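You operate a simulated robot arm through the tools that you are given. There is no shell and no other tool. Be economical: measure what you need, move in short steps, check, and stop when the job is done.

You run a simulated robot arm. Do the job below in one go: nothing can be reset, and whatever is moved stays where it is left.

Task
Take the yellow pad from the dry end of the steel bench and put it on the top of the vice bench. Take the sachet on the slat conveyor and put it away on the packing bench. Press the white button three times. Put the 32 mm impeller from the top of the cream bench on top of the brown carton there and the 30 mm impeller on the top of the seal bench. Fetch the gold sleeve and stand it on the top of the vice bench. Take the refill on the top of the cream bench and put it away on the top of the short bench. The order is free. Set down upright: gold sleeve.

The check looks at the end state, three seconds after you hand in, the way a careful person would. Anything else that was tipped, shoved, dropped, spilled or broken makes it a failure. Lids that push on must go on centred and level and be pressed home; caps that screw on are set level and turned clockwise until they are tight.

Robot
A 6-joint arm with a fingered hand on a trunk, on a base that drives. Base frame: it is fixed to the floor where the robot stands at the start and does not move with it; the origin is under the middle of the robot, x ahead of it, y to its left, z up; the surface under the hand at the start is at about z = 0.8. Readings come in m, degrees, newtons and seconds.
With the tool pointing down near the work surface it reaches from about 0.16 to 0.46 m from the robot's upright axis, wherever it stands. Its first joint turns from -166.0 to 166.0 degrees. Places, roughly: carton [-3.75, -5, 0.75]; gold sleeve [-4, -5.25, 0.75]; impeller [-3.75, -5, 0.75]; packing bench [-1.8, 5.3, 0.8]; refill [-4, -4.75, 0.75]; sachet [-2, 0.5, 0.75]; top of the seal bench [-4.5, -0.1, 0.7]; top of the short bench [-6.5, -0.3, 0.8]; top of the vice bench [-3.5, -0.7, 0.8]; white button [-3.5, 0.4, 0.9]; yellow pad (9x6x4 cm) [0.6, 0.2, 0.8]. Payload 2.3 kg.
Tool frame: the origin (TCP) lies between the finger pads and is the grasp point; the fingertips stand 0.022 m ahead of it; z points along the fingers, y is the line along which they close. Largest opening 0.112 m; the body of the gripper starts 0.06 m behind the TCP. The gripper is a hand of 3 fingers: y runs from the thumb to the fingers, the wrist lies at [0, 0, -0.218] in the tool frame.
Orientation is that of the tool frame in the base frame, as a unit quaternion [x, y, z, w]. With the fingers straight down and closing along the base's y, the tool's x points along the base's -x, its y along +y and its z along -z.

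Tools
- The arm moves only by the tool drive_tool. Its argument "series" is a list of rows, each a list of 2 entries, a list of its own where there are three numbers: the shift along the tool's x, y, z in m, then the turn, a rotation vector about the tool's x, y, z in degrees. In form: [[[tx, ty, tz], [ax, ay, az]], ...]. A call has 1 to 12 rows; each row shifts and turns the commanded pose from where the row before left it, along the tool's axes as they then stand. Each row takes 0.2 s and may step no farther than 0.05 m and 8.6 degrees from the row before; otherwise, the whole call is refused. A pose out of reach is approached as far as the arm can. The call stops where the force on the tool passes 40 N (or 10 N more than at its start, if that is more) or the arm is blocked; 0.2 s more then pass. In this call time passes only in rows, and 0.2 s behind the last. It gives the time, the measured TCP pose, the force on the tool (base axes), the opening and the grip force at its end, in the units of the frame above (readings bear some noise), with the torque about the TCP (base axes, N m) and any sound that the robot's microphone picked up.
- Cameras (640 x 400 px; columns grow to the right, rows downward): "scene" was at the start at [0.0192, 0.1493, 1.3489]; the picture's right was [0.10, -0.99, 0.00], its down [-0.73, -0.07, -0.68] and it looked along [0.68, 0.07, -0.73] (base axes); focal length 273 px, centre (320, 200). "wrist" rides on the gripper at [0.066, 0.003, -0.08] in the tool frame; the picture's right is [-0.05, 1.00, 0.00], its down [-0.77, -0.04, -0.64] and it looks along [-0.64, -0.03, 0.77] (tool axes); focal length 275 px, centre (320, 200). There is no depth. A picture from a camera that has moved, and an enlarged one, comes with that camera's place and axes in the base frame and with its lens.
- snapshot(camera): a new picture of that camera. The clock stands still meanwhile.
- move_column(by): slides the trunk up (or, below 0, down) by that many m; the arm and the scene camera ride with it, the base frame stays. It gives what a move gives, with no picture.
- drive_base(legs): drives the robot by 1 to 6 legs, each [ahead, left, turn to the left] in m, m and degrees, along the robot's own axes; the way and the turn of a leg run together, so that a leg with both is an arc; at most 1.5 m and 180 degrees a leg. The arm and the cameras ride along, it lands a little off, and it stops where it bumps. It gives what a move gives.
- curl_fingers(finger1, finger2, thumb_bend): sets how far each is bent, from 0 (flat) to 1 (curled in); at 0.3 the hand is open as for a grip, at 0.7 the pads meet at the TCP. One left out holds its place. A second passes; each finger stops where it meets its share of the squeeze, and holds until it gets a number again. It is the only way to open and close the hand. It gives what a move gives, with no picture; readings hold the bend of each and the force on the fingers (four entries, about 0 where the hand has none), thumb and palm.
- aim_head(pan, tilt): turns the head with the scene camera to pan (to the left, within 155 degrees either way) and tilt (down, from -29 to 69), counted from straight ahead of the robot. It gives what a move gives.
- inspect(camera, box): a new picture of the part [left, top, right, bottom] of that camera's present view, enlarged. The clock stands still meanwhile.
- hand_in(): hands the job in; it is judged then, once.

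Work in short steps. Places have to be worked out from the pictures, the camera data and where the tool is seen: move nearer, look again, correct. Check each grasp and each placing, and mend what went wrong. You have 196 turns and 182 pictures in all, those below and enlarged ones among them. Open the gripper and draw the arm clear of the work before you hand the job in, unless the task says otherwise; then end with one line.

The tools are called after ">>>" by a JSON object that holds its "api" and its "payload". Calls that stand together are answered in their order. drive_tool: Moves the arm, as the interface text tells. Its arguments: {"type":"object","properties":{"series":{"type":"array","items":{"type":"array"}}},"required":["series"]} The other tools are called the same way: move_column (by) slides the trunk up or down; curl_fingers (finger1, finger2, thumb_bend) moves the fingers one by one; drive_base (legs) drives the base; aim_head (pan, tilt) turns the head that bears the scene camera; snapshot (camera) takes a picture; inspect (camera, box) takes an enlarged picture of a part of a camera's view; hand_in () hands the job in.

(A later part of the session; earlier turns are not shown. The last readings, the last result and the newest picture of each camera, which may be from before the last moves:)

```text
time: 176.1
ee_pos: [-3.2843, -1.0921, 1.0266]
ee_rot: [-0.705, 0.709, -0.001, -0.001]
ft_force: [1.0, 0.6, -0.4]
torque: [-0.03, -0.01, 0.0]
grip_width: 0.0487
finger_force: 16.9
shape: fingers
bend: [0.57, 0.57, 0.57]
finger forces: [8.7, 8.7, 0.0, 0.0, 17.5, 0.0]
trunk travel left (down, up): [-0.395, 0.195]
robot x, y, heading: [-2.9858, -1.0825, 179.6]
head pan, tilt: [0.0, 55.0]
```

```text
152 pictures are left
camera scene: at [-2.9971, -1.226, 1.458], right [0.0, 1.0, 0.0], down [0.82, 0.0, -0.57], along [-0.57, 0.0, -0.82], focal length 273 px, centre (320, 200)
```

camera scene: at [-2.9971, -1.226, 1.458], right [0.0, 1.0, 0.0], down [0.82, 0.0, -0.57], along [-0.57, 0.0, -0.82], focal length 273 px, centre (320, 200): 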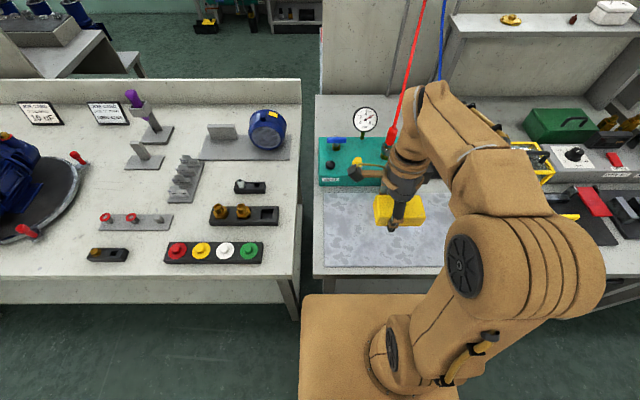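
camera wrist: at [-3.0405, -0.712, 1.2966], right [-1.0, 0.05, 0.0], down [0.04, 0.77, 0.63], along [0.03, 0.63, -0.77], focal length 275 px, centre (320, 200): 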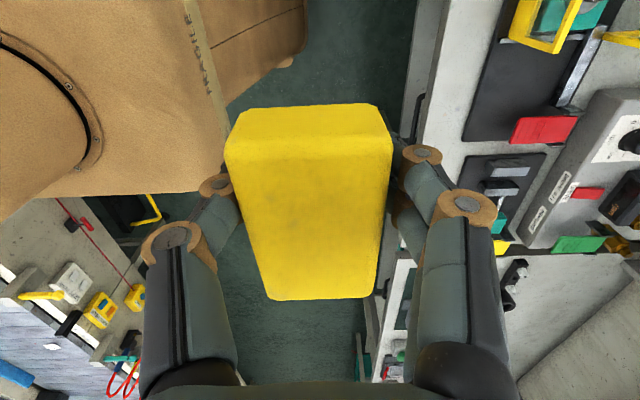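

I advance 8 cm and lower toward the sheet.

>>> {"api": "drive_tool", "payload": {"series": [[[0, 0.04, 0], [0, 0, 0]], [[0, 0.04, 0], [0, 0, 0]], [[0, 0, 0.045], [0, 0, 0]], [[0, 0, 0.045], [0, 0, 0]], [[0, 0, 0.045], [0, 0, 0]], [[0, 0, 0.04], [0, 0, 0]]]}}

>>> {"api": "snapshot", "payload": {"camera": "scene"}}

>>> {"api": "snapshot", "payload": {"camera": "wrist"}}

```text
time: 177.5
ee_pos: [-3.3662, -1.0855, 0.8492]
ee_rot: [-0.705, 0.709, -0.001, -0.001]
ft_force: [-0.5, 0.2, 0.1]
torque: [-0.04, 0.03, 0.0]
grip_width: 0.0482
finger_force: 16.9
shape: fingers
bend: [0.57, 0.57, 0.57]
finger forces: [8.7, 8.8, 0.1, 0.0, 17.5, 0.0]
trunk travel left (down, up): [-0.395, 0.195]
robot x, y, heading: [-2.9847, -1.0841, 179.6]
head pan, tilt: [0.0, 55.0]
```

```text
151 pictures are left
camera scene: at [-2.9977, -1.2259, 1.458], right [0.0, 1.0, 0.0], down [0.82, 0.0, -0.57], along [-0.57, 0.0, -0.82], focal length 273 px, centre (320, 200)
```

scene: 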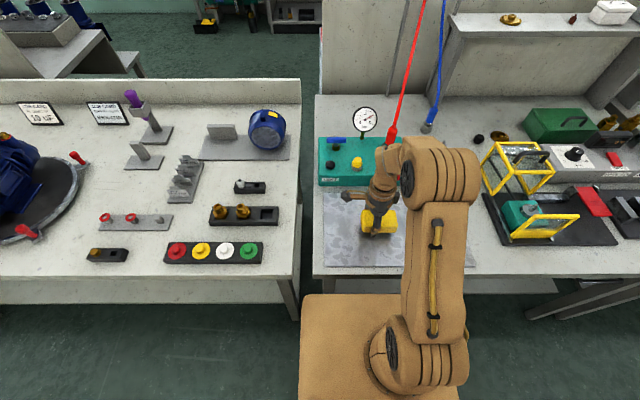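

```text
150 pictures are left
camera wrist: at [-3.3687, -1.1522, 0.9293], right [-1.0, 0.05, 0.0], down [0.04, 0.77, 0.63], along [0.03, 0.63, -0.77], focal length 275 px, centre (320, 200)
```

wrist: 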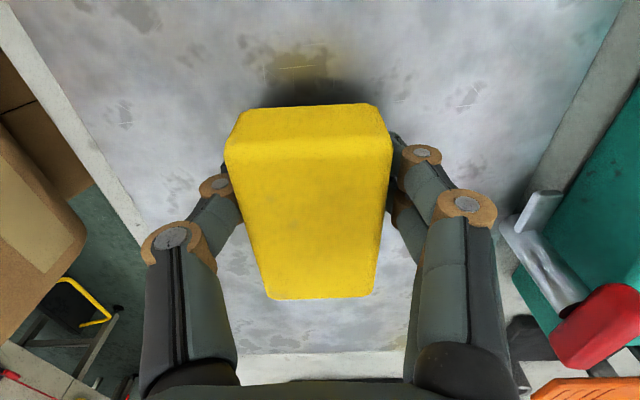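

About 2 cm to go; creep down until contact.

>>> {"api": "drive_tool", "payload": {"series": [[[0, 0, 0.01], [0, 0, 0]], [[0, 0, 0.005], [0, 0, 0]], [[0, 0, 0.004], [0, 0, 0]], [[0, 0, 0.003], [0, 0, 0]]]}}

```text
time: 178.5
ee_pos: [-3.3651, -1.0894, 0.8308]
ee_rot: [-0.705, 0.709, 0.001, -0.003]
ft_force: [-2.4, -0.8, 18.1]
torque: [0.03, 0.56, 0.02]
grip_width: 0.0482
finger_force: 25.8
shape: fingers
bend: [0.58, 0.58, 0.57]
finger forces: [17.3, 16.6, 0.1, 0.1, 17.7, 0.0]
trunk travel left (down, up): [-0.395, 0.195]
robot x, y, heading: [-2.9835, -1.0831, 179.7]
head pan, tilt: [0.0, 55.0]
```

Contact with 18 N; release now and lift off.

>>> {"api": "curl_fingers", "payload": {"finger1": 0.3, "finger2": 0.3, "thumb_bend": 0.3}}

>>> {"api": "drive_tool", "payload": {"series": [[[0, 0, -0.03], [0, 0, 0]], [[0, 0, -0.05], [0, 0, 0]], [[0, 0, -0.05], [0, 0, 0]], [[0, 0, -0.05], [0, 0, 0]], [[0, -0.05, 0], [0, 0, 0]]]}}

>>> {"api": "snapshot", "payload": {"camera": "wrist"}}

>>> {"api": "snapshot", "payload": {"camera": "scene"}}

```text
time: 179.5
ee_pos: [-3.3657, -1.0902, 0.8297]
ee_rot: [-0.705, 0.709, -0.001, -0.001]
ft_force: [0.3, 0.9, 0.3]
torque: [0.0, 0.01, 0.01]
grip_width: 0.1112
finger_force: 0.2
shape: fingers
bend: [0.3, 0.3, 0.3]
finger forces: [0.1, 0.0, 0.0, 0.1, 0.1, 0.0]
trunk travel left (down, up): [-0.395, 0.195]
robot x, y, heading: [-2.9829, -1.0875, 179.8]
head pan, tilt: [0.0, 55.0]
```

```text
time: 180.7
ee_pos: [-3.3152, -1.0907, 1.0104]
ee_rot: [-0.706, 0.708, 0.002, -0.002]
ft_force: [0.1, 0.5, 0.1]
torque: [-0.03, 0.07, 0.01]
grip_width: 0.1113
finger_force: 0.1
shape: fingers
bend: [0.3, 0.3, 0.3]
finger forces: [0.0, 0.1, 0.0, 0.0, 0.1, 0.0]
trunk travel left (down, up): [-0.395, 0.195]
robot x, y, heading: [-2.9825, -1.0859, 179.7]
head pan, tilt: [0.0, 55.0]
```

```text
149 pictures are left
camera wrist: at [-3.3185, -1.1571, 1.0904], right [-1.0, 0.05, 0.0], down [0.04, 0.77, 0.64], along [0.03, 0.63, -0.77], focal length 275 px, centre (320, 200)
```

wrist: 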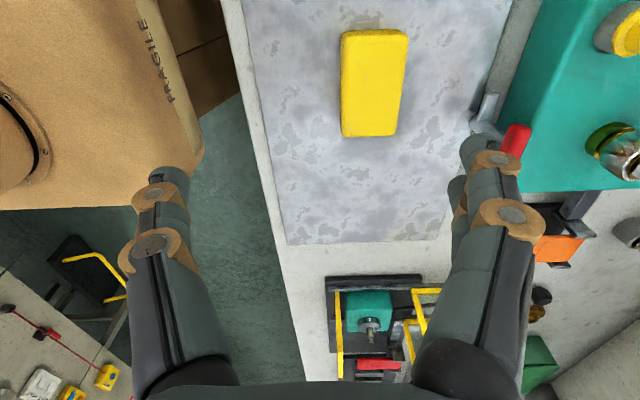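

```text
148 pictures are left
camera scene: at [-2.9953, -1.2259, 1.458], right [0.0, 1.0, 0.0], down [0.82, 0.0, -0.57], along [-0.57, 0.0, -0.82], focal length 273 px, centre (320, 200)
```

scene: 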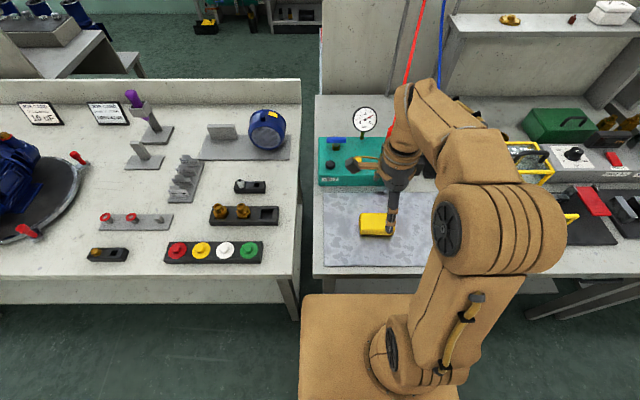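

Pad is resting flat. Next: white button near (-3.5, 0.4, 0.9); back up and move in front of that bench.

>>> {"api": "drive_base", "payload": {"legs": [[-0.28, 0, 0], [0, -1.45, 0]]}}

>>> {"api": "aim_head", "payload": {"pan": -12, "tilt": 40}}

>>> {"api": "snapshot", "payload": {"camera": "scene"}}

```text
time: 189.2
ee_pos: [-3.0301, 0.2885, 1.0084]
ee_rot: [0.709, -0.705, 0.001, 0.002]
ft_force: [0.3, 0.1, -0.3]
torque: [-0.02, -0.01, 0.0]
grip_width: 0.1117
finger_force: 0.0
shape: fingers
bend: [0.3, 0.3, 0.3]
finger forces: [0.0, 0.0, 0.1, 0.0, 0.1, 0.0]
trunk travel left (down, up): [-0.395, 0.195]
robot x, y, heading: [-2.6992, 0.2993, -179.6]
head pan, tilt: [0.0, 55.0]
```

```text
time: 190.0
ee_pos: [-3.0303, 0.2888, 1.0097]
ee_rot: [0.709, -0.705, 0.001, 0.001]
ft_force: [0.5, -0.2, 0.8]
torque: [-0.03, 0.01, 0.0]
grip_width: 0.1114
finger_force: 0.0
shape: fingers
bend: [0.3, 0.3, 0.3]
finger forces: [0.0, 0.0, 0.1, 0.0, 0.0, 0.0]
trunk travel left (down, up): [-0.395, 0.195]
robot x, y, heading: [-2.6963, 0.2956, -179.5]
head pan, tilt: [-12.0, 40.0]
```

```text
147 pictures are left
camera scene: at [-2.7198, 0.1751, 1.4786], right [0.2, 0.98, 0.0], down [0.63, -0.13, -0.77], along [-0.75, 0.15, -0.64], focal length 273 px, centre (320, 200)
```

scene: 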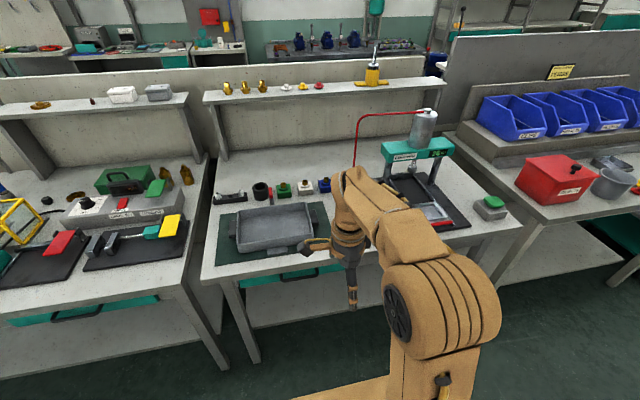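

I zoom in on the row of buttons behind the tray.

>>> {"api": "inspect", "payload": {"camera": "scene", "box": [200, 150, 360, 250]}}

>>> {"api": "inspect", "payload": {"camera": "scene", "box": [360, 120, 520, 220]}}

```text
4.00 times, centred on (280, 200) of scene
camera zoom: at [-2.7198, 0.1751, 1.4786], right [0.2, 0.98, 0.0], down [0.63, -0.13, -0.77], along [-0.75, 0.15, -0.64], focal length 1090 px, centre (480, 200)
```

zoom: 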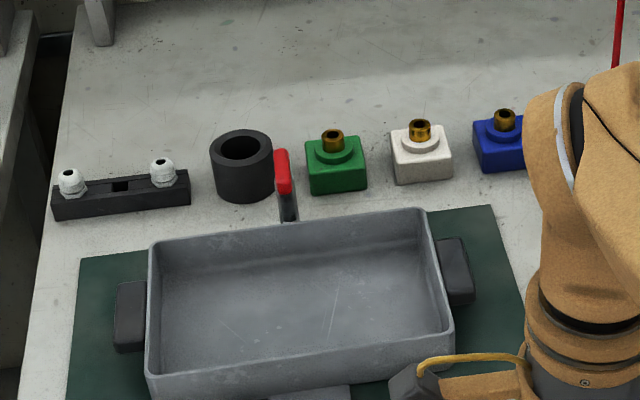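

```text
4.00 times, centred on (440, 170) of scene
camera zoom: at [-2.7198, 0.1751, 1.4786], right [0.2, 0.98, 0.0], down [0.63, -0.13, -0.77], along [-0.75, 0.15, -0.64], focal length 1090 px, centre (-160, 320)
```

zoom: 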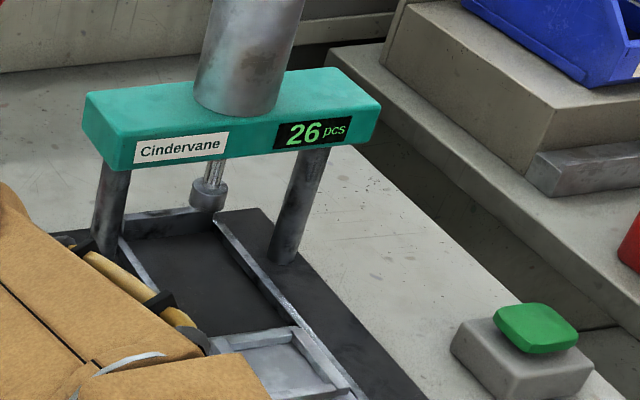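

The white button itself may be hidden behind the arm; I shift sideways and look again.

>>> {"api": "drive_base", "payload": {"legs": [[0, -0.45, 0]]}}

>>> {"api": "aim_head", "payload": {"pan": 20, "tilt": 40}}

>>> {"api": "snapshot", "payload": {"camera": "scene"}}

```text
time: 192.7
ee_pos: [-3.0315, 0.748, 1.0099]
ee_rot: [0.707, -0.707, 0.001, 0.0]
ft_force: [-0.2, 0.6, -0.9]
torque: [-0.01, 0.0, 0.04]
grip_width: 0.1115
finger_force: 0.0
shape: fingers
bend: [0.3, 0.3, 0.3]
finger forces: [0.0, 0.0, 0.0, 0.1, 0.0, 0.0]
trunk travel left (down, up): [-0.395, 0.195]
robot x, y, heading: [-2.6989, 0.7566, 179.7]
head pan, tilt: [-12.0, 40.0]
```

```text
time: 193.7
ee_pos: [-3.0322, 0.7484, 1.0095]
ee_rot: [-0.707, 0.708, 0.0, -0.002]
ft_force: [0.4, 0.7, -0.1]
torque: [0.0, 0.05, -0.03]
grip_width: 0.1113
finger_force: 0.0
shape: fingers
bend: [0.3, 0.3, 0.3]
finger forces: [0.0, 0.0, 0.0, 0.1, 0.0, 0.0]
trunk travel left (down, up): [-0.395, 0.195]
robot x, y, heading: [-2.6975, 0.7579, 180.0]
head pan, tilt: [20.0, 40.0]
```

```text
144 pictures are left
camera scene: at [-2.7185, 0.5862, 1.4787], right [-0.34, 0.94, 0.0], down [0.6, 0.22, -0.77], along [-0.72, -0.26, -0.64], focal length 273 px, centre (320, 200)
```

scene: 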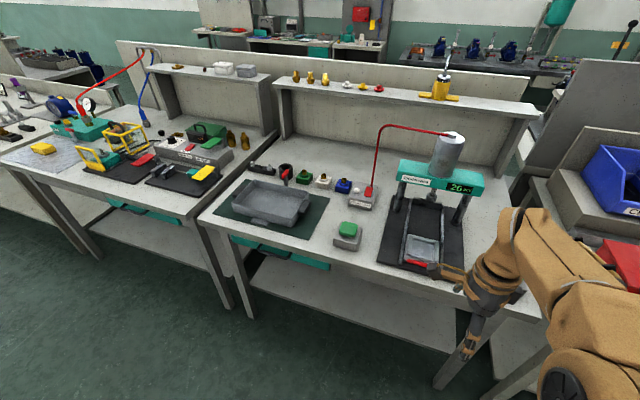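

>>> {"api": "inspect", "payload": {"camera": "scene", "box": [280, 140, 440, 240]}}

>>> {"api": "inspect", "payload": {"camera": "scene", "box": [360, 190, 480, 290]}}

```text
4.00 times, centred on (360, 190) of scene
camera zoom: at [-2.7185, 0.5862, 1.4787], right [-0.34, 0.94, 0.0], down [0.6, 0.22, -0.77], along [-0.72, -0.26, -0.64], focal length 1090 px, centre (160, 240)
```

zoom: 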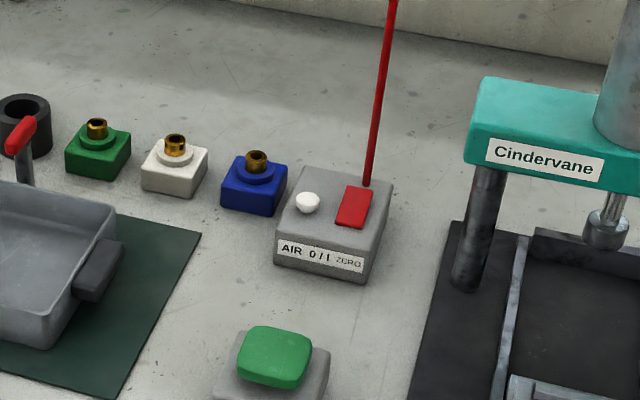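

```text
4.00 times, centred on (420, 240) of scene
camera zoom: at [-2.7185, 0.5862, 1.4787], right [-0.34, 0.94, 0.0], down [0.6, 0.22, -0.77], along [-0.72, -0.26, -0.64], focal length 1090 px, centre (-80, 40)
```

zoom: 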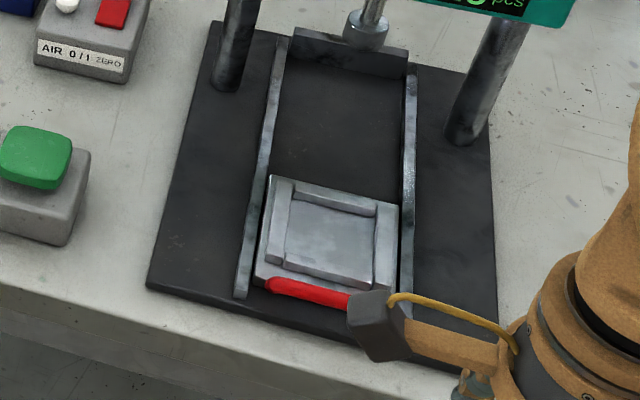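

The white button (knob on the "AIR 0/1 ZERO" box) is at about (-3.485, 0.45, 0.88), next to a red rocker and hose. I move in front, then shape the hand so the thumb alone pokes.

>>> {"api": "drive_base", "payload": {"legs": [[0.1, 0.32, 0], [0.22, 0, 0]]}}

>>> {"api": "curl_fingers", "payload": {"finger1": 1.0, "finger2": 1.0, "thumb_bend": 0.5}}

>>> {"api": "snapshot", "payload": {"camera": "wrist"}}

>>> {"api": "snapshot", "payload": {"camera": "scene"}}

```text
time: 197.2
ee_pos: [-3.3608, 0.4274, 1.0098]
ee_rot: [0.707, -0.707, 0.0, 0.001]
ft_force: [-0.9, 0.8, 0.1]
torque: [0.01, -0.01, 0.01]
grip_width: 0.1113
finger_force: 0.0
shape: fingers
bend: [0.3, 0.3, 0.3]
finger forces: [0.1, 0.0, 0.0, 0.0, 0.0, 0.0]
trunk travel left (down, up): [-0.395, 0.195]
robot x, y, heading: [-3.0304, 0.4371, -179.8]
head pan, tilt: [20.0, 40.0]
```

```text
time: 198.2
ee_pos: [-3.3599, 0.4258, 1.0083]
ee_rot: [0.707, -0.707, 0.0, 0.001]
ft_force: [0.9, 0.2, 0.6]
torque: [-0.01, 0.01, 0.02]
grip_width: 0.0354
finger_force: 0.1
shape: fingers
bend: [1.0, 1.0, 0.5]
finger forces: [0.1, 0.0, 0.0, 0.1, 0.0, 0.0]
trunk travel left (down, up): [-0.395, 0.195]
robot x, y, heading: [-3.0261, 0.4328, -180.0]
head pan, tilt: [20.0, 40.0]
```

```text
141 pictures are left
camera wrist: at [-3.363, 0.3611, 1.0895], right [-1.0, 0.05, 0.0], down [0.04, 0.77, 0.64], along [0.03, 0.63, -0.77], focal length 275 px, centre (320, 200)
```

wrist: 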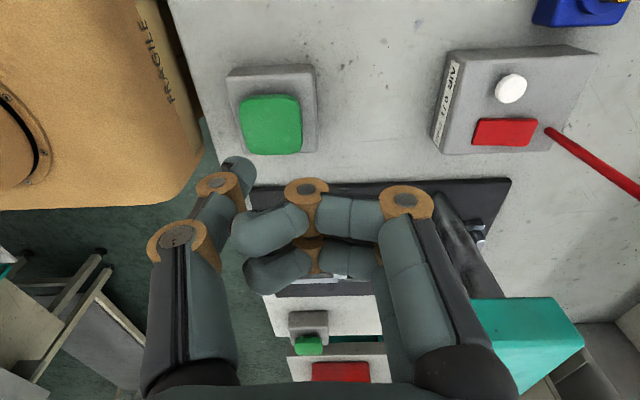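

```text
140 pictures are left
camera scene: at [-3.0475, 0.2648, 1.4787], right [-0.34, 0.94, 0.0], down [0.6, 0.22, -0.77], along [-0.72, -0.26, -0.64], focal length 273 px, centre (320, 200)
```

scene: 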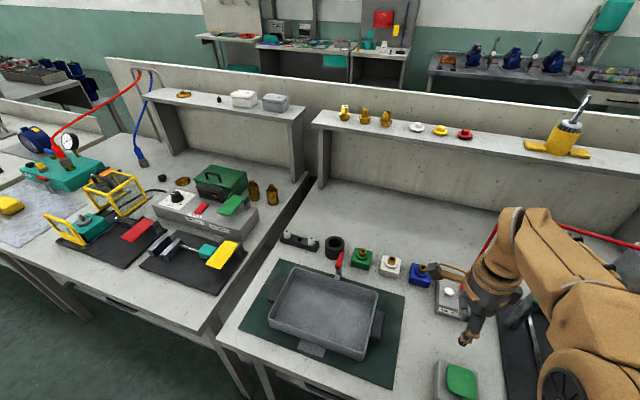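

I tilt the hand forward 40° with thumb slightly opened so the thumb tip becomes the lowest point, then approach over the button.

>>> {"api": "curl_fingers", "payload": {"thumb_bend": 0.4}}

>>> {"api": "drive_tool", "payload": {"series": [[[0, 0, 0], [-8, 0, 0]], [[0, 0, 0], [-8, 0, 0]], [[0, 0, 0], [-8, 0, 0]], [[0, 0, 0], [-8, 0, 0]], [[0, 0, 0], [-8, 0, 0]], [[0, 0.0232, 0.0338], [0, 0, 0]], [[0, 0.0232, 0.0338], [0, 0, 0]]]}}

>>> {"api": "snapshot", "payload": {"camera": "wrist"}}

```text
time: 199.2
ee_pos: [-3.3603, 0.426, 1.0085]
ee_rot: [-0.707, 0.707, 0.0, -0.001]
ft_force: [-0.2, 0.2, -0.2]
torque: [0.02, 0.03, 0.0]
grip_width: 0.0403
finger_force: 0.1
shape: fingers
bend: [1.0, 1.0, 0.4]
finger forces: [0.0, 0.1, 0.0, 0.0, 0.1, 0.1]
trunk travel left (down, up): [-0.395, 0.195]
robot x, y, heading: [-3.0307, 0.436, -180.0]
head pan, tilt: [20.0, 40.0]
```

```text
time: 200.8
ee_pos: [-3.4397, 0.4273, 0.9888]
ee_rot: [-0.664, 0.664, 0.241, -0.244]
ft_force: [0.4, 0.0, -0.7]
torque: [0.01, -0.01, 0.04]
grip_width: 0.0406
finger_force: 0.0
shape: fingers
bend: [1.0, 1.0, 0.4]
finger forces: [0.1, 0.0, 0.0, 0.0, 0.0, 0.1]
trunk travel left (down, up): [-0.395, 0.195]
robot x, y, heading: [-3.0301, 0.4379, -180.0]
head pan, tilt: [20.0, 40.0]
```

```text
139 pictures are left
camera wrist: at [-3.3906, 0.3614, 1.0519], right [-0.76, 0.05, 0.64], down [0.44, 0.77, 0.46], along [-0.47, 0.63, -0.61], focal length 275 px, centre (320, 200)
```

wrist: 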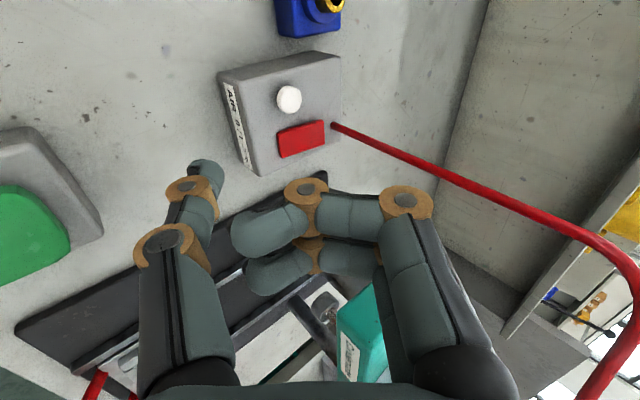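

Estimates agree: button (-3.4975, 0.428). I continue so the thumb tip hovers ~2 cm above it.

>>> {"api": "drive_tool", "payload": {"series": [[[0, 0.0186, 0.0385], [0, 0, 0]], [[0, 0.0186, 0.0385], [0, 0, 0]]]}}

>>> {"api": "snapshot", "payload": {"camera": "wrist"}}

>>> {"api": "inspect", "payload": {"camera": "scene", "box": [380, 200, 540, 380]}}

```text
time: 201.4
ee_pos: [-3.5162, 0.4243, 0.9535]
ee_rot: [-0.664, 0.665, 0.241, -0.242]
ft_force: [-0.3, 0.1, -0.1]
torque: [-0.01, -0.06, 0.0]
grip_width: 0.0403
finger_force: 0.1
shape: fingers
bend: [1.0, 1.0, 0.4]
finger forces: [0.1, 0.1, 0.1, 0.0, 0.0, 0.0]
trunk travel left (down, up): [-0.395, 0.195]
robot x, y, heading: [-3.0282, 0.4323, -180.1]
head pan, tilt: [20.0, 40.0]
```

```text
138 pictures are left
camera wrist: at [-3.4668, 0.3583, 1.0166], right [-0.76, 0.05, 0.64], down [0.44, 0.77, 0.46], along [-0.47, 0.63, -0.61], focal length 275 px, centre (320, 200)
```

wrist: 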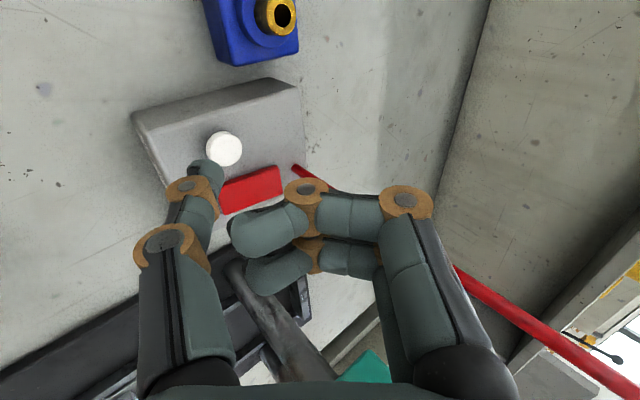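

```text
2.22 times, centred on (460, 290) of scene
camera zoom: at [-3.0482, 0.2647, 1.4787], right [-0.34, 0.94, 0.0], down [0.6, 0.22, -0.77], along [-0.72, -0.26, -0.64], focal length 606 px, centre (9, 0)
```

zoom: 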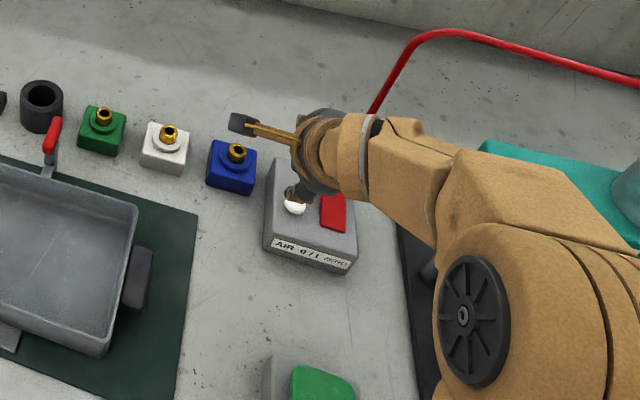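

Tip is ~1 cm short of the button centre in x; correct and press downward in small steps.

>>> {"api": "drive_tool", "payload": {"series": [[[-0.002, 0.007, 0.006], [0, 0, 0]], [[0, -0.0032, 0.0038], [0, 0, 0]], [[0, -0.0032, 0.0038], [0, 0, 0]], [[0, -0.0032, 0.0038], [0, 0, 0]]]}}

>>> {"api": "snapshot", "payload": {"camera": "wrist"}}

```text
time: 202.4
ee_pos: [-3.5265, 0.4276, 0.9372]
ee_rot: [-0.664, 0.665, 0.241, -0.242]
ft_force: [-0.4, 0.4, 0.1]
torque: [0.03, -0.02, -0.03]
grip_width: 0.0406
finger_force: 0.0
shape: fingers
bend: [1.0, 1.0, 0.4]
finger forces: [0.0, 0.0, 0.0, 0.1, 0.0, 0.1]
trunk travel left (down, up): [-0.395, 0.195]
robot x, y, heading: [-3.026, 0.4367, -179.8]
head pan, tilt: [20.0, 40.0]
```

```text
136 pictures are left
camera wrist: at [-3.477, 0.3623, 1.0004], right [-0.76, 0.05, 0.64], down [0.44, 0.77, 0.46], along [-0.47, 0.63, -0.61], focal length 275 px, centre (320, 200)
```

wrist: 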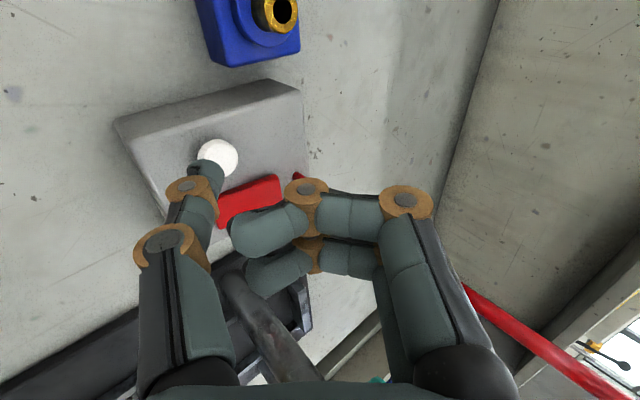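

No contact yet; the tip is right above the button. Continue down.

>>> {"api": "drive_tool", "payload": {"series": [[[-0.002, 0.002, 0.002], [0, 0, 0]], [[0, -0.0032, 0.0038], [0, 0, 0]], [[0, -0.0032, 0.0038], [0, 0, 0]], [[0, -0.0026, 0.003], [0, 0, 0]]]}}

>>> {"api": "inspect", "payload": {"camera": "wrist", "box": [100, 60, 340, 260]}}

```text
time: 203.4
ee_pos: [-3.5276, 0.4295, 0.9225]
ee_rot: [-0.664, 0.665, 0.241, -0.243]
ft_force: [0.6, 0.5, -0.6]
torque: [-0.03, 0.02, 0.0]
grip_width: 0.0406
finger_force: 0.1
shape: fingers
bend: [1.0, 1.0, 0.4]
finger forces: [0.0, 0.1, 0.1, 0.1, 0.0, 0.1]
trunk travel left (down, up): [-0.395, 0.195]
robot x, y, heading: [-3.029, 0.4314, -179.8]
head pan, tilt: [20.0, 40.0]
```

```text
2.00 times, centred on (220, 160) of wrist
camera zoom: at [-3.479, 0.364, 0.9862], right [-0.77, 0.05, 0.64], down [0.44, 0.77, 0.46], along [-0.47, 0.63, -0.61], focal length 551 px, centre (520, 280)
```

zoom: 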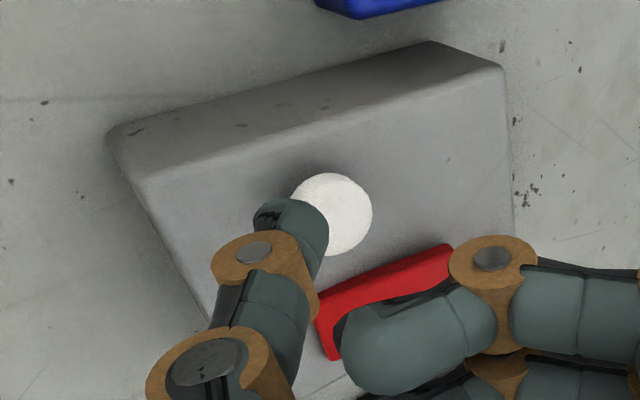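

Stereo from two views puts the button lower: (-3.518, 0.442, 0.855), and the curled fingers are near the red rocker. I rise, tilt 12° more for finger clearance, and re-measure.

>>> {"api": "drive_tool", "payload": {"series": [[[0, 0.0193, -0.023], [0, 0, 0]], [[0, 0, 0], [-6, 0, 0]], [[0, 0, 0], [-6, 0, 0]]]}}

>>> {"api": "curl_fingers", "payload": {"thumb_bend": 0.35}}

>>> {"api": "snapshot", "payload": {"camera": "wrist"}}

```text
time: 204.2
ee_pos: [-3.5281, 0.4302, 0.9519]
ee_rot: [-0.635, 0.636, 0.312, -0.31]
ft_force: [0.2, -0.6, 0.3]
torque: [0.01, 0.03, 0.04]
grip_width: 0.0406
finger_force: 0.1
shape: fingers
bend: [1.0, 1.0, 0.4]
finger forces: [0.1, 0.0, 0.0, 0.0, 0.0, 0.0]
trunk travel left (down, up): [-0.395, 0.195]
robot x, y, heading: [-3.0284, 0.4318, -179.8]
head pan, tilt: [20.0, 40.0]
```

```text
time: 205.2
ee_pos: [-3.5283, 0.4313, 0.9521]
ee_rot: [-0.635, 0.636, 0.31, -0.311]
ft_force: [0.6, -0.6, -0.1]
torque: [0.03, 0.02, 0.02]
grip_width: 0.0434
finger_force: 0.1
shape: fingers
bend: [1.0, 1.0, 0.35]
finger forces: [0.1, 0.1, 0.0, 0.0, 0.0, 0.1]
trunk travel left (down, up): [-0.395, 0.195]
robot x, y, heading: [-3.0256, 0.4347, -180.1]
head pan, tilt: [20.0, 40.0]
```

```text
134 pictures are left
camera wrist: at [-3.4674, 0.3646, 1.0041], right [-0.61, 0.05, 0.79], down [0.52, 0.77, 0.36], along [-0.59, 0.63, -0.5], focal length 275 px, centre (320, 200)
```

wrist: 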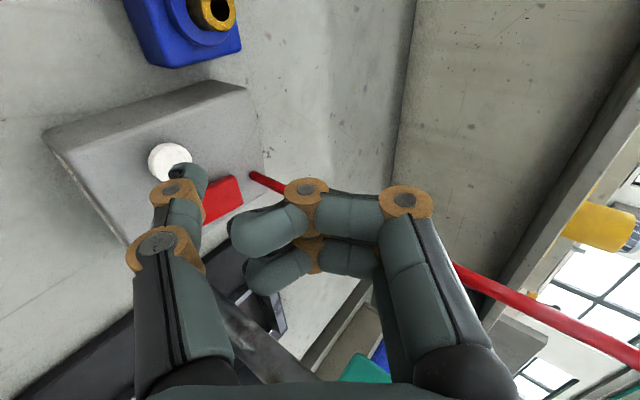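

Consistent: button (-3.518, 0.440, 0.855). I align the tip above it and lower 3.5 cm.

>>> {"api": "drive_tool", "payload": {"series": [[[-0.009, 0.0074, 0.0095], [0, 0, 0]], [[0, -0.0118, 0.0092], [0, 0, 0]], [[0, -0.0118, 0.0092], [0, 0, 0]], [[0, -0.004, 0.0031], [0, 0, 0]]]}}

>>> {"api": "inspect", "payload": {"camera": "wrist", "box": [100, 60, 340, 260]}}

>>> {"api": "inspect", "payload": {"camera": "scene", "box": [380, 200, 540, 300]}}

```text
time: 206.2
ee_pos: [-3.5412, 0.4384, 0.9167]
ee_rot: [-0.635, 0.636, 0.31, -0.311]
ft_force: [0.3, 0.6, 4.1]
torque: [0.0, -0.15, 0.02]
grip_width: 0.0428
finger_force: 1.7
shape: fingers
bend: [1.0, 1.0, 0.36]
finger forces: [0.1, 0.0, 0.0, 0.0, 3.5, 0.0]
trunk travel left (down, up): [-0.395, 0.195]
robot x, y, heading: [-3.026, 0.4322, -180.1]
head pan, tilt: [20.0, 40.0]
heard: click
```

```text
2.00 times, centred on (220, 160) of wrist
camera zoom: at [-3.4788, 0.3729, 0.9694], right [-0.61, 0.05, 0.79], down [0.52, 0.77, 0.36], along [-0.59, 0.63, -0.5], focal length 551 px, centre (520, 280)
```

zoom: 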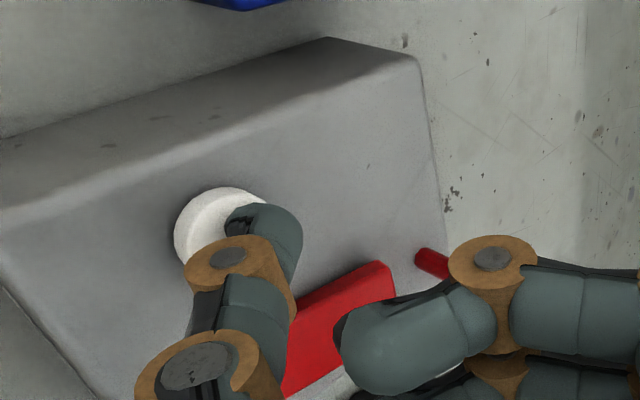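

```text
4.00 times, centred on (460, 250) of scene
camera zoom: at [-3.0468, 0.2649, 1.4788], right [-0.34, 0.94, 0.0], down [0.6, 0.22, -0.77], along [-0.72, -0.26, -0.64], focal length 1090 px, centre (-240, 0)
```

zoom: 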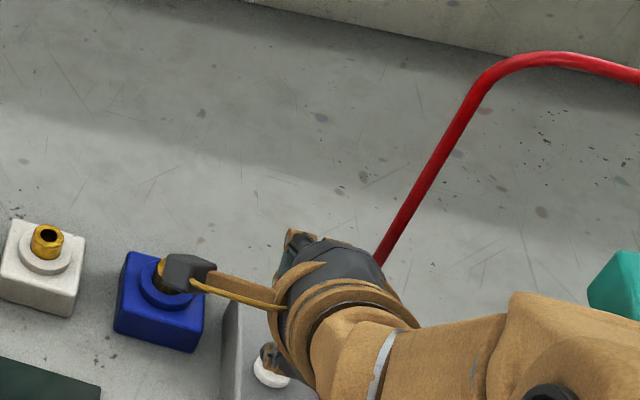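

One click heard at 4 N. Release 1.5 cm and press again.

>>> {"api": "drive_tool", "payload": {"series": [[[0, 0.0118, -0.0092], [0, 0, 0]]]}}

>>> {"api": "drive_tool", "payload": {"series": [[[0, -0.0079, 0.0062], [0, 0, 0]], [[0, -0.0039, 0.003], [0, 0, 0]]]}}

>>> {"api": "drive_tool", "payload": {"series": [[[0, 0.0118, -0.0092], [0, 0, 0]]]}}

```text
time: 206.6
ee_pos: [-3.5409, 0.4407, 0.9328]
ee_rot: [-0.635, 0.636, 0.309, -0.311]
ft_force: [-0.6, 0.0, 0.0]
torque: [0.02, -0.02, 0.01]
grip_width: 0.0434
finger_force: 0.0
shape: fingers
bend: [1.0, 1.0, 0.35]
finger forces: [0.1, 0.0, 0.0, 0.0, 0.0, 0.0]
trunk travel left (down, up): [-0.395, 0.195]
robot x, y, heading: [-3.0242, 0.4355, -179.9]
head pan, tilt: [20.0, 40.0]
```

```text
time: 207.2
ee_pos: [-3.5411, 0.4408, 0.918]
ee_rot: [-0.635, 0.636, 0.311, -0.31]
ft_force: [0.1, 0.4, 3.2]
torque: [0.0, -0.12, 0.0]
grip_width: 0.0426
finger_force: 1.7
shape: fingers
bend: [1.0, 1.0, 0.36]
finger forces: [0.0, 0.0, 0.0, 0.0, 3.4, 0.1]
trunk travel left (down, up): [-0.395, 0.195]
robot x, y, heading: [-3.0264, 0.4326, -180.1]
head pan, tilt: [20.0, 40.0]
heard: click
```

```text
time: 207.6
ee_pos: [-3.5404, 0.441, 0.9326]
ee_rot: [-0.635, 0.636, 0.31, -0.31]
ft_force: [0.7, -0.3, 0.5]
torque: [-0.04, -0.01, 0.03]
grip_width: 0.0431
finger_force: 0.1
shape: fingers
bend: [1.0, 1.0, 0.35]
finger forces: [0.0, 0.1, 0.0, 0.0, 0.0, 0.0]
trunk travel left (down, up): [-0.395, 0.195]
robot x, y, heading: [-3.0246, 0.4331, -180.1]
head pan, tilt: [20.0, 40.0]
```

Second click. Third press, then retreat.

>>> {"api": "drive_tool", "payload": {"series": [[[0, -0.0079, 0.0062], [0, 0, 0]], [[0, -0.0039, 0.003], [0, 0, 0]]]}}

>>> {"api": "drive_tool", "payload": {"series": [[[0, 0.0236, -0.0184], [0, 0, 0]], [[0, 0.0236, -0.0184], [0, 0, 0]], [[0, 0.015, -0.036], [0, 0, 0]], [[0, 0, -0.04], [6.5, 0, 0]], [[0, 0, -0.04], [6.5, 0, 0]], [[0, 0, 0], [6.5, 0, 0]], [[0, 0, 0], [6.5, 0, 0]], [[0, 0, 0], [6.5, 0, 0]], [[0, 0, 0], [6.5, 0, 0]], [[0, 0, 0], [6.5, 0, 0]], [[0, 0, 0], [6.5, 0, 0]]]}}

>>> {"api": "snapshot", "payload": {"camera": "scene"}}

```text
time: 208.2
ee_pos: [-3.5398, 0.4409, 0.9181]
ee_rot: [-0.634, 0.636, 0.31, -0.312]
ft_force: [0.7, 0.2, 3.0]
torque: [0.03, -0.1, 0.01]
grip_width: 0.0428
finger_force: 1.2
shape: fingers
bend: [1.0, 1.0, 0.36]
finger forces: [0.0, 0.1, 0.0, 0.1, 2.6, 0.1]
trunk travel left (down, up): [-0.395, 0.195]
robot x, y, heading: [-3.0268, 0.4342, -180.3]
head pan, tilt: [20.0, 40.0]
heard: click
```

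```text
time: 210.6
ee_pos: [-3.4624, 0.4419, 1.0649]
ee_rot: [0.711, -0.703, -0.009, 0.001]
ft_force: [0.5, 0.5, -0.3]
torque: [0.01, 0.01, 0.02]
grip_width: 0.0434
finger_force: 0.1
shape: fingers
bend: [1.0, 1.0, 0.35]
finger forces: [0.0, 0.1, 0.0, 0.0, 0.0, 0.1]
out of reach, approached as far as the arm can: row 11
trunk travel left (down, up): [-0.395, 0.195]
robot x, y, heading: [-3.0243, 0.4299, -179.9]
head pan, tilt: [20.0, 40.0]
```

```text
131 pictures are left
camera scene: at [-3.0482, 0.2648, 1.4787], right [-0.34, 0.94, 0.0], down [0.6, 0.22, -0.77], along [-0.72, -0.26, -0.64], focal length 273 px, centre (320, 200)
```

scene: 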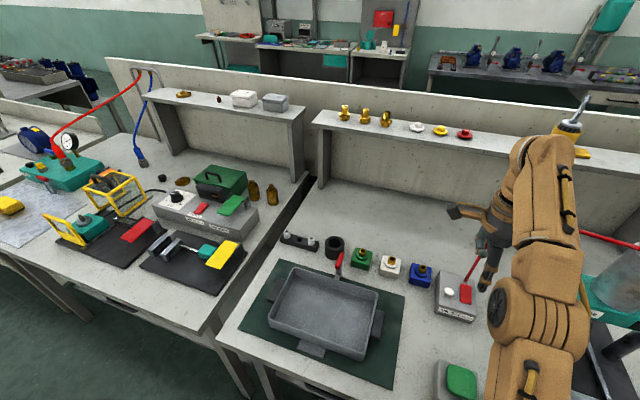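

Three clicks confirmed. I pull the arm in, reopen the hand, back off and turn to the conveyor.

>>> {"api": "drive_tool", "payload": {"series": [[[0, -0.045, 0], [0, 0, 0]], [[0, -0.045, 0], [0, 0, 0]], [[0, -0.045, 0], [0, 0, 0]]]}}

>>> {"api": "drive_base", "payload": {"legs": [[-0.42, 0, 0], [0, 0, 180]]}}

>>> {"api": "curl_fingers", "payload": {"finger1": 0.3, "finger2": 0.3, "thumb_bend": 0.3}}

>>> {"api": "aim_head", "payload": {"pan": 0, "tilt": 45}}

>>> {"api": "snapshot", "payload": {"camera": "scene"}}

```text
time: 211.4
ee_pos: [-3.3261, 0.441, 1.0686]
ee_rot: [-0.707, 0.707, 0.0, -0.002]
ft_force: [0.9, -0.3, 0.6]
torque: [0.01, 0.0, 0.03]
grip_width: 0.0434
finger_force: 0.1
shape: fingers
bend: [1.0, 1.0, 0.35]
finger forces: [0.1, 0.0, 0.1, 0.1, 0.0, 0.0]
trunk travel left (down, up): [-0.395, 0.195]
robot x, y, heading: [-3.0253, 0.4329, -179.7]
head pan, tilt: [20.0, 40.0]
```

```text
time: 221.2
ee_pos: [-2.3104, 0.4087, 1.0682]
ee_rot: [0.729, 0.684, 0.002, 0.0]
ft_force: [0.4, -0.1, -1.6]
torque: [0.0, -0.02, 0.03]
grip_width: 0.0434
finger_force: 0.0
shape: fingers
bend: [1.0, 1.0, 0.35]
finger forces: [0.0, 0.0, 0.0, 0.1, 0.0, 0.1]
trunk travel left (down, up): [-0.395, 0.195]
robot x, y, heading: [-2.6072, 0.4371, -3.7]
head pan, tilt: [20.0, 40.0]
```

```text
time: 222.2
ee_pos: [-2.3095, 0.4082, 1.0697]
ee_rot: [0.729, 0.685, 0.001, 0.0]
ft_force: [0.5, 0.2, 0.1]
torque: [-0.01, -0.01, 0.01]
grip_width: 0.1108
finger_force: 0.0
shape: fingers
bend: [0.3, 0.3, 0.3]
finger forces: [0.0, 0.0, 0.1, 0.1, 0.0, 0.1]
trunk travel left (down, up): [-0.395, 0.195]
robot x, y, heading: [-2.6077, 0.4322, -3.5]
head pan, tilt: [20.0, 40.0]
```

```text
time: 223.1
ee_pos: [-2.3097, 0.4075, 1.0681]
ee_rot: [0.729, 0.684, 0.001, 0.0]
ft_force: [-0.9, 0.1, -0.3]
torque: [-0.03, 0.0, 0.02]
grip_width: 0.111
finger_force: 0.0
shape: fingers
bend: [0.3, 0.3, 0.3]
finger forces: [0.0, 0.0, 0.0, 0.0, 0.0, 0.1]
trunk travel left (down, up): [-0.395, 0.195]
robot x, y, heading: [-2.6065, 0.4341, -3.8]
head pan, tilt: [0.0, 45.0]
```

```text
130 pictures are left
camera scene: at [-2.579, 0.5733, 1.4714], right [-0.06, -1.0, 0.0], down [-0.71, 0.04, -0.71], along [0.71, -0.04, -0.71], focal length 273 px, centre (320, 200)
```

scene: 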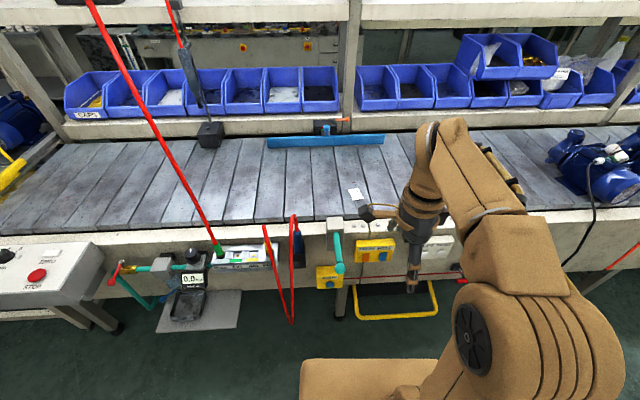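

I zoom in on the sachet and the conveyor's front edge.

>>> {"api": "inspect", "payload": {"camera": "scene", "box": [316, 170, 396, 220]}}

>>> {"api": "inspect", "payload": {"camera": "scene", "box": [250, 200, 490, 350]}}

```text
8.00 times, centred on (356, 195) of scene
camera zoom: at [-2.579, 0.5733, 1.4714], right [-0.06, -1.0, 0.0], down [-0.71, 0.04, -0.71], along [0.71, -0.04, -0.71], focal length 2181 px, centre (32, 240)
```

zoom: 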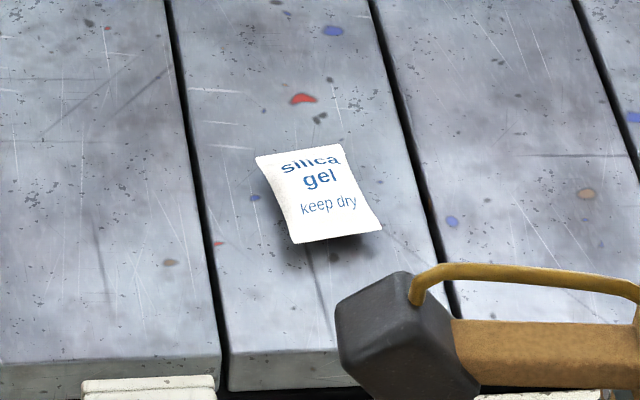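

```text
2.67 times, centred on (370, 275) of scene
camera zoom: at [-2.579, 0.5733, 1.4714], right [-0.06, -1.0, 0.0], down [-0.71, 0.04, -0.71], along [0.71, -0.04, -0.71], focal length 727 px, centre (187, 0)
```

zoom: 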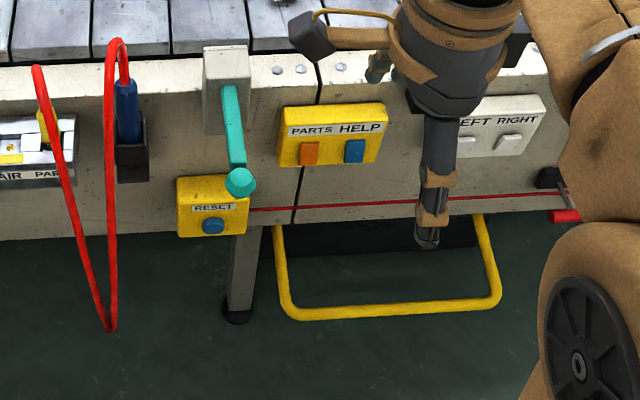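

Silica-gel sachet ≈(-1.838, 0.396) on the slats at z≈0.755. I keep clear of the lever and button boxes on the front: stand at (-2.30, 0.28) and turn the grip to close along y.

>>> {"api": "drive_base", "payload": {"legs": [[0, -0.15, 3.8], [0.27, 0, 0]]}}

>>> {"api": "drive_tool", "payload": {"series": [[[0, 0, 0], [0, 0, -8.3]], [[0, 0, 0], [0, 0, -8.3]], [[0, 0, 0], [0, 0, -8.3]], [[0, 0, 0], [0, 0, -8.3]], [[0, 0, 0], [0, 0, -8.3]], [[0, 0, 0], [0, 0, -8.3]], [[0, 0, 0], [0, 0, -8.3]], [[0, 0, 0], [0, 0, -8.3]], [[0, 0, 0], [0, 0, -8.3]], [[0, 0, 0], [0, 0, -8.3]], [[0, 0, 0], [0, 0, -7]]]}}

>>> {"api": "snapshot", "payload": {"camera": "wrist"}}

>>> {"api": "snapshot", "payload": {"camera": "scene"}}

```text
time: 225.9
ee_pos: [-2.0384, 0.2826, 1.0679]
ee_rot: [0.705, 0.709, 0.0, 0.0]
ft_force: [0.5, -0.7, 0.4]
torque: [-0.01, 0.0, 0.0]
grip_width: 0.111
finger_force: 0.0
shape: fingers
bend: [0.3, 0.3, 0.3]
finger forces: [0.0, 0.1, 0.0, 0.0, 0.1, 0.0]
trunk travel left (down, up): [-0.395, 0.195]
robot x, y, heading: [-2.3385, 0.2882, 0.3]
head pan, tilt: [0.0, 45.0]
```

```text
time: 228.3
ee_pos: [-2.0383, 0.2821, 1.0676]
ee_rot: [-0.004, 1.0, 0.002, 0.002]
ft_force: [0.5, -0.1, 1.1]
torque: [0.0, -0.04, -0.03]
grip_width: 0.1111
finger_force: 0.0
shape: fingers
bend: [0.3, 0.3, 0.3]
finger forces: [0.0, 0.0, 0.0, 0.0, 0.1, 0.1]
trunk travel left (down, up): [-0.395, 0.195]
robot x, y, heading: [-2.3403, 0.2876, 0.2]
head pan, tilt: [0.0, 45.0]
```

```text
127 pictures are left
camera wrist: at [-2.1045, 0.2847, 1.1481], right [0.04, 1.0, 0.0], down [0.77, -0.03, 0.64], along [0.64, -0.02, -0.77], focal length 275 px, centre (320, 200)
```

wrist: 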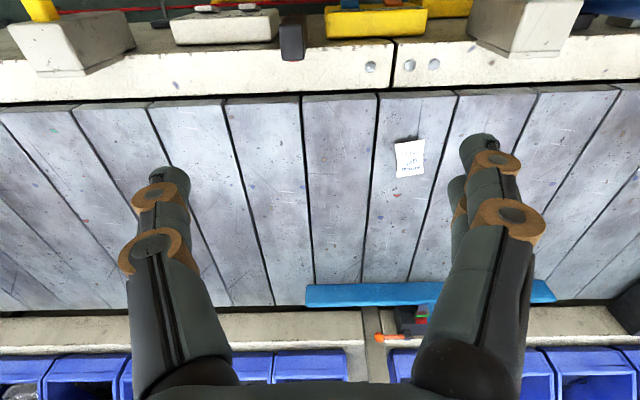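

```text
126 pictures are left
camera scene: at [-2.3183, 0.4285, 1.4714], right [0.01, -1.0, 0.0], down [-0.71, 0.0, -0.71], along [0.71, 0.0, -0.71], focal length 273 px, centre (320, 200)
```

scene: 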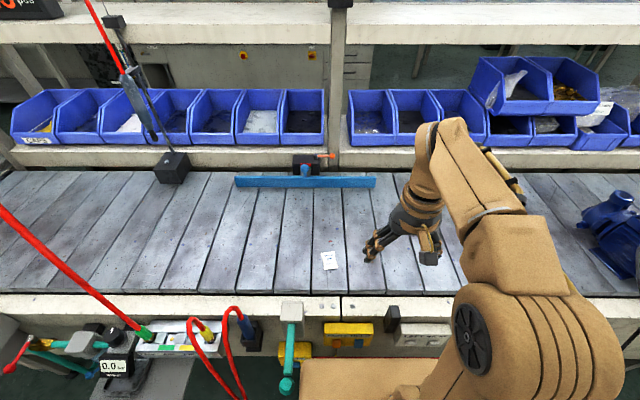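

Triangulated sachet at about (-1.888, 0.408), slats at z≈0.80. I move 7 cm closer and bring the hand above it.

>>> {"api": "drive_base", "payload": {"legs": [[0.07, 0, 0]]}}

>>> {"api": "drive_tool", "payload": {"series": [[[-0.025, 0.04, 0], [0, 0, 0]], [[-0.025, 0.043, 0], [0, 0, 0]], [[-0.025, 0.043, 0], [0, 0, 0]], [[0, 0, 0.04], [0, 0, 0]], [[0, 0, 0.04], [0, 0, 0]], [[0, 0, 0.04], [0, 0, 0]], [[0, 0, 0.03], [0, 0, 0]]]}}

>>> {"api": "snapshot", "payload": {"camera": "wrist"}}

```text
time: 229.3
ee_pos: [-1.9695, 0.281, 1.0675]
ee_rot: [-0.002, 1.0, 0.002, 0.0]
ft_force: [0.1, -0.5, 0.7]
torque: [0.01, 0.0, 0.01]
grip_width: 0.1113
finger_force: 0.0
shape: fingers
bend: [0.3, 0.3, 0.3]
finger forces: [0.0, 0.0, 0.1, 0.0, 0.0, 0.1]
trunk travel left (down, up): [-0.395, 0.195]
robot x, y, heading: [-2.2685, 0.2894, 0.3]
head pan, tilt: [0.0, 45.0]
```

```text
time: 230.9
ee_pos: [-1.8972, 0.408, 0.9188]
ee_rot: [-0.002, 1.0, 0.001, 0.002]
ft_force: [0.7, -0.1, -0.6]
torque: [0.0, -0.01, -0.02]
grip_width: 0.1114
finger_force: 0.0
shape: fingers
bend: [0.3, 0.3, 0.3]
finger forces: [0.1, 0.0, 0.0, 0.0, 0.0, 0.0]
trunk travel left (down, up): [-0.395, 0.195]
robot x, y, heading: [-2.2698, 0.2853, 0.2]
head pan, tilt: [0.0, 45.0]
```

```text
125 pictures are left
camera wrist: at [-1.9642, 0.4113, 0.9993], right [0.04, 1.0, 0.0], down [0.77, -0.03, 0.64], along [0.64, -0.03, -0.77], focal length 275 px, centre (320, 200)
```

wrist: 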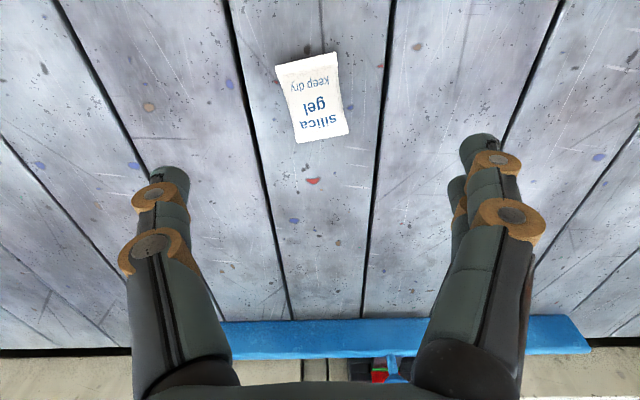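

Centre (-1.891, 0.4035), turned ~8°. I align and descend to just above the slats.

>>> {"api": "drive_tool", "payload": {"series": [[[-0.006, -0.0045, 0], [0, 0, -8.3]], [[0, 0, 0.04], [0, 0, 0]], [[0, 0, 0.03], [0, 0, 0]], [[0, 0, 0.02], [0, 0, 0]]]}}

>>> {"api": "snapshot", "payload": {"camera": "wrist"}}

```text
time: 231.9
ee_pos: [-1.8889, 0.4051, 0.8284]
ee_rot: [-0.075, 0.997, 0.0, 0.001]
ft_force: [0.1, 0.4, -0.1]
torque: [0.01, -0.01, 0.01]
grip_width: 0.1114
finger_force: 0.1
shape: fingers
bend: [0.3, 0.3, 0.3]
finger forces: [0.0, 0.0, 0.0, 0.0, 0.1, 0.0]
trunk travel left (down, up): [-0.395, 0.195]
robot x, y, heading: [-2.2725, 0.2914, 0.6]
head pan, tilt: [0.0, 45.0]
```

```text
124 pictures are left
camera wrist: at [-1.9546, 0.3975, 0.9095], right [-0.1, 0.99, 0.0], down [0.77, 0.08, 0.64], along [0.63, 0.07, -0.77], focal length 275 px, centre (320, 200)
```

wrist: 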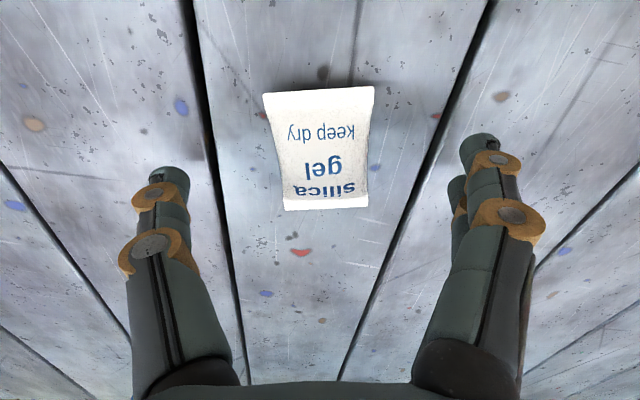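

I shift 5 mm back and creep down until the fingertips just touch.

>>> {"api": "drive_tool", "payload": {"series": [[[0.005, 0, 0.003], [0, 0, 0]], [[0, 0, 0.003], [0, 0, 0]], [[0, 0, 0.002], [0, 0, 0]]]}}

>>> {"api": "inspect", "payload": {"camera": "wrist", "box": [120, 60, 520, 310]}}

```text
time: 232.7
ee_pos: [-1.8949, 0.4045, 0.8212]
ee_rot: [-0.075, 0.997, 0.001, 0.0]
ft_force: [1.0, -0.4, 0.9]
torque: [-0.03, 0.01, -0.02]
grip_width: 0.1116
finger_force: 0.9
shape: fingers
bend: [0.3, 0.3, 0.3]
finger forces: [0.2, 0.2, 0.0, 0.0, 0.3, 0.1]
trunk travel left (down, up): [-0.395, 0.195]
robot x, y, heading: [-2.2705, 0.2839, 0.5]
head pan, tilt: [0.0, 45.0]
```

```text
1.60 times, centred on (320, 185) of wrist
camera zoom: at [-1.9609, 0.3967, 0.9015], right [-0.1, 0.99, 0.0], down [0.77, 0.08, 0.64], along [0.63, 0.07, -0.77], focal length 440 px, centre (320, 224)
```

zoom: 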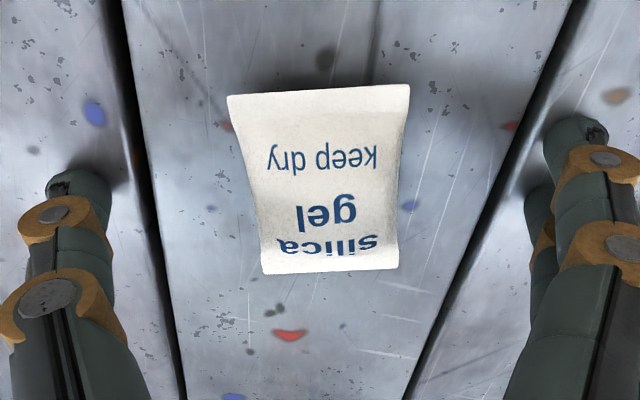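

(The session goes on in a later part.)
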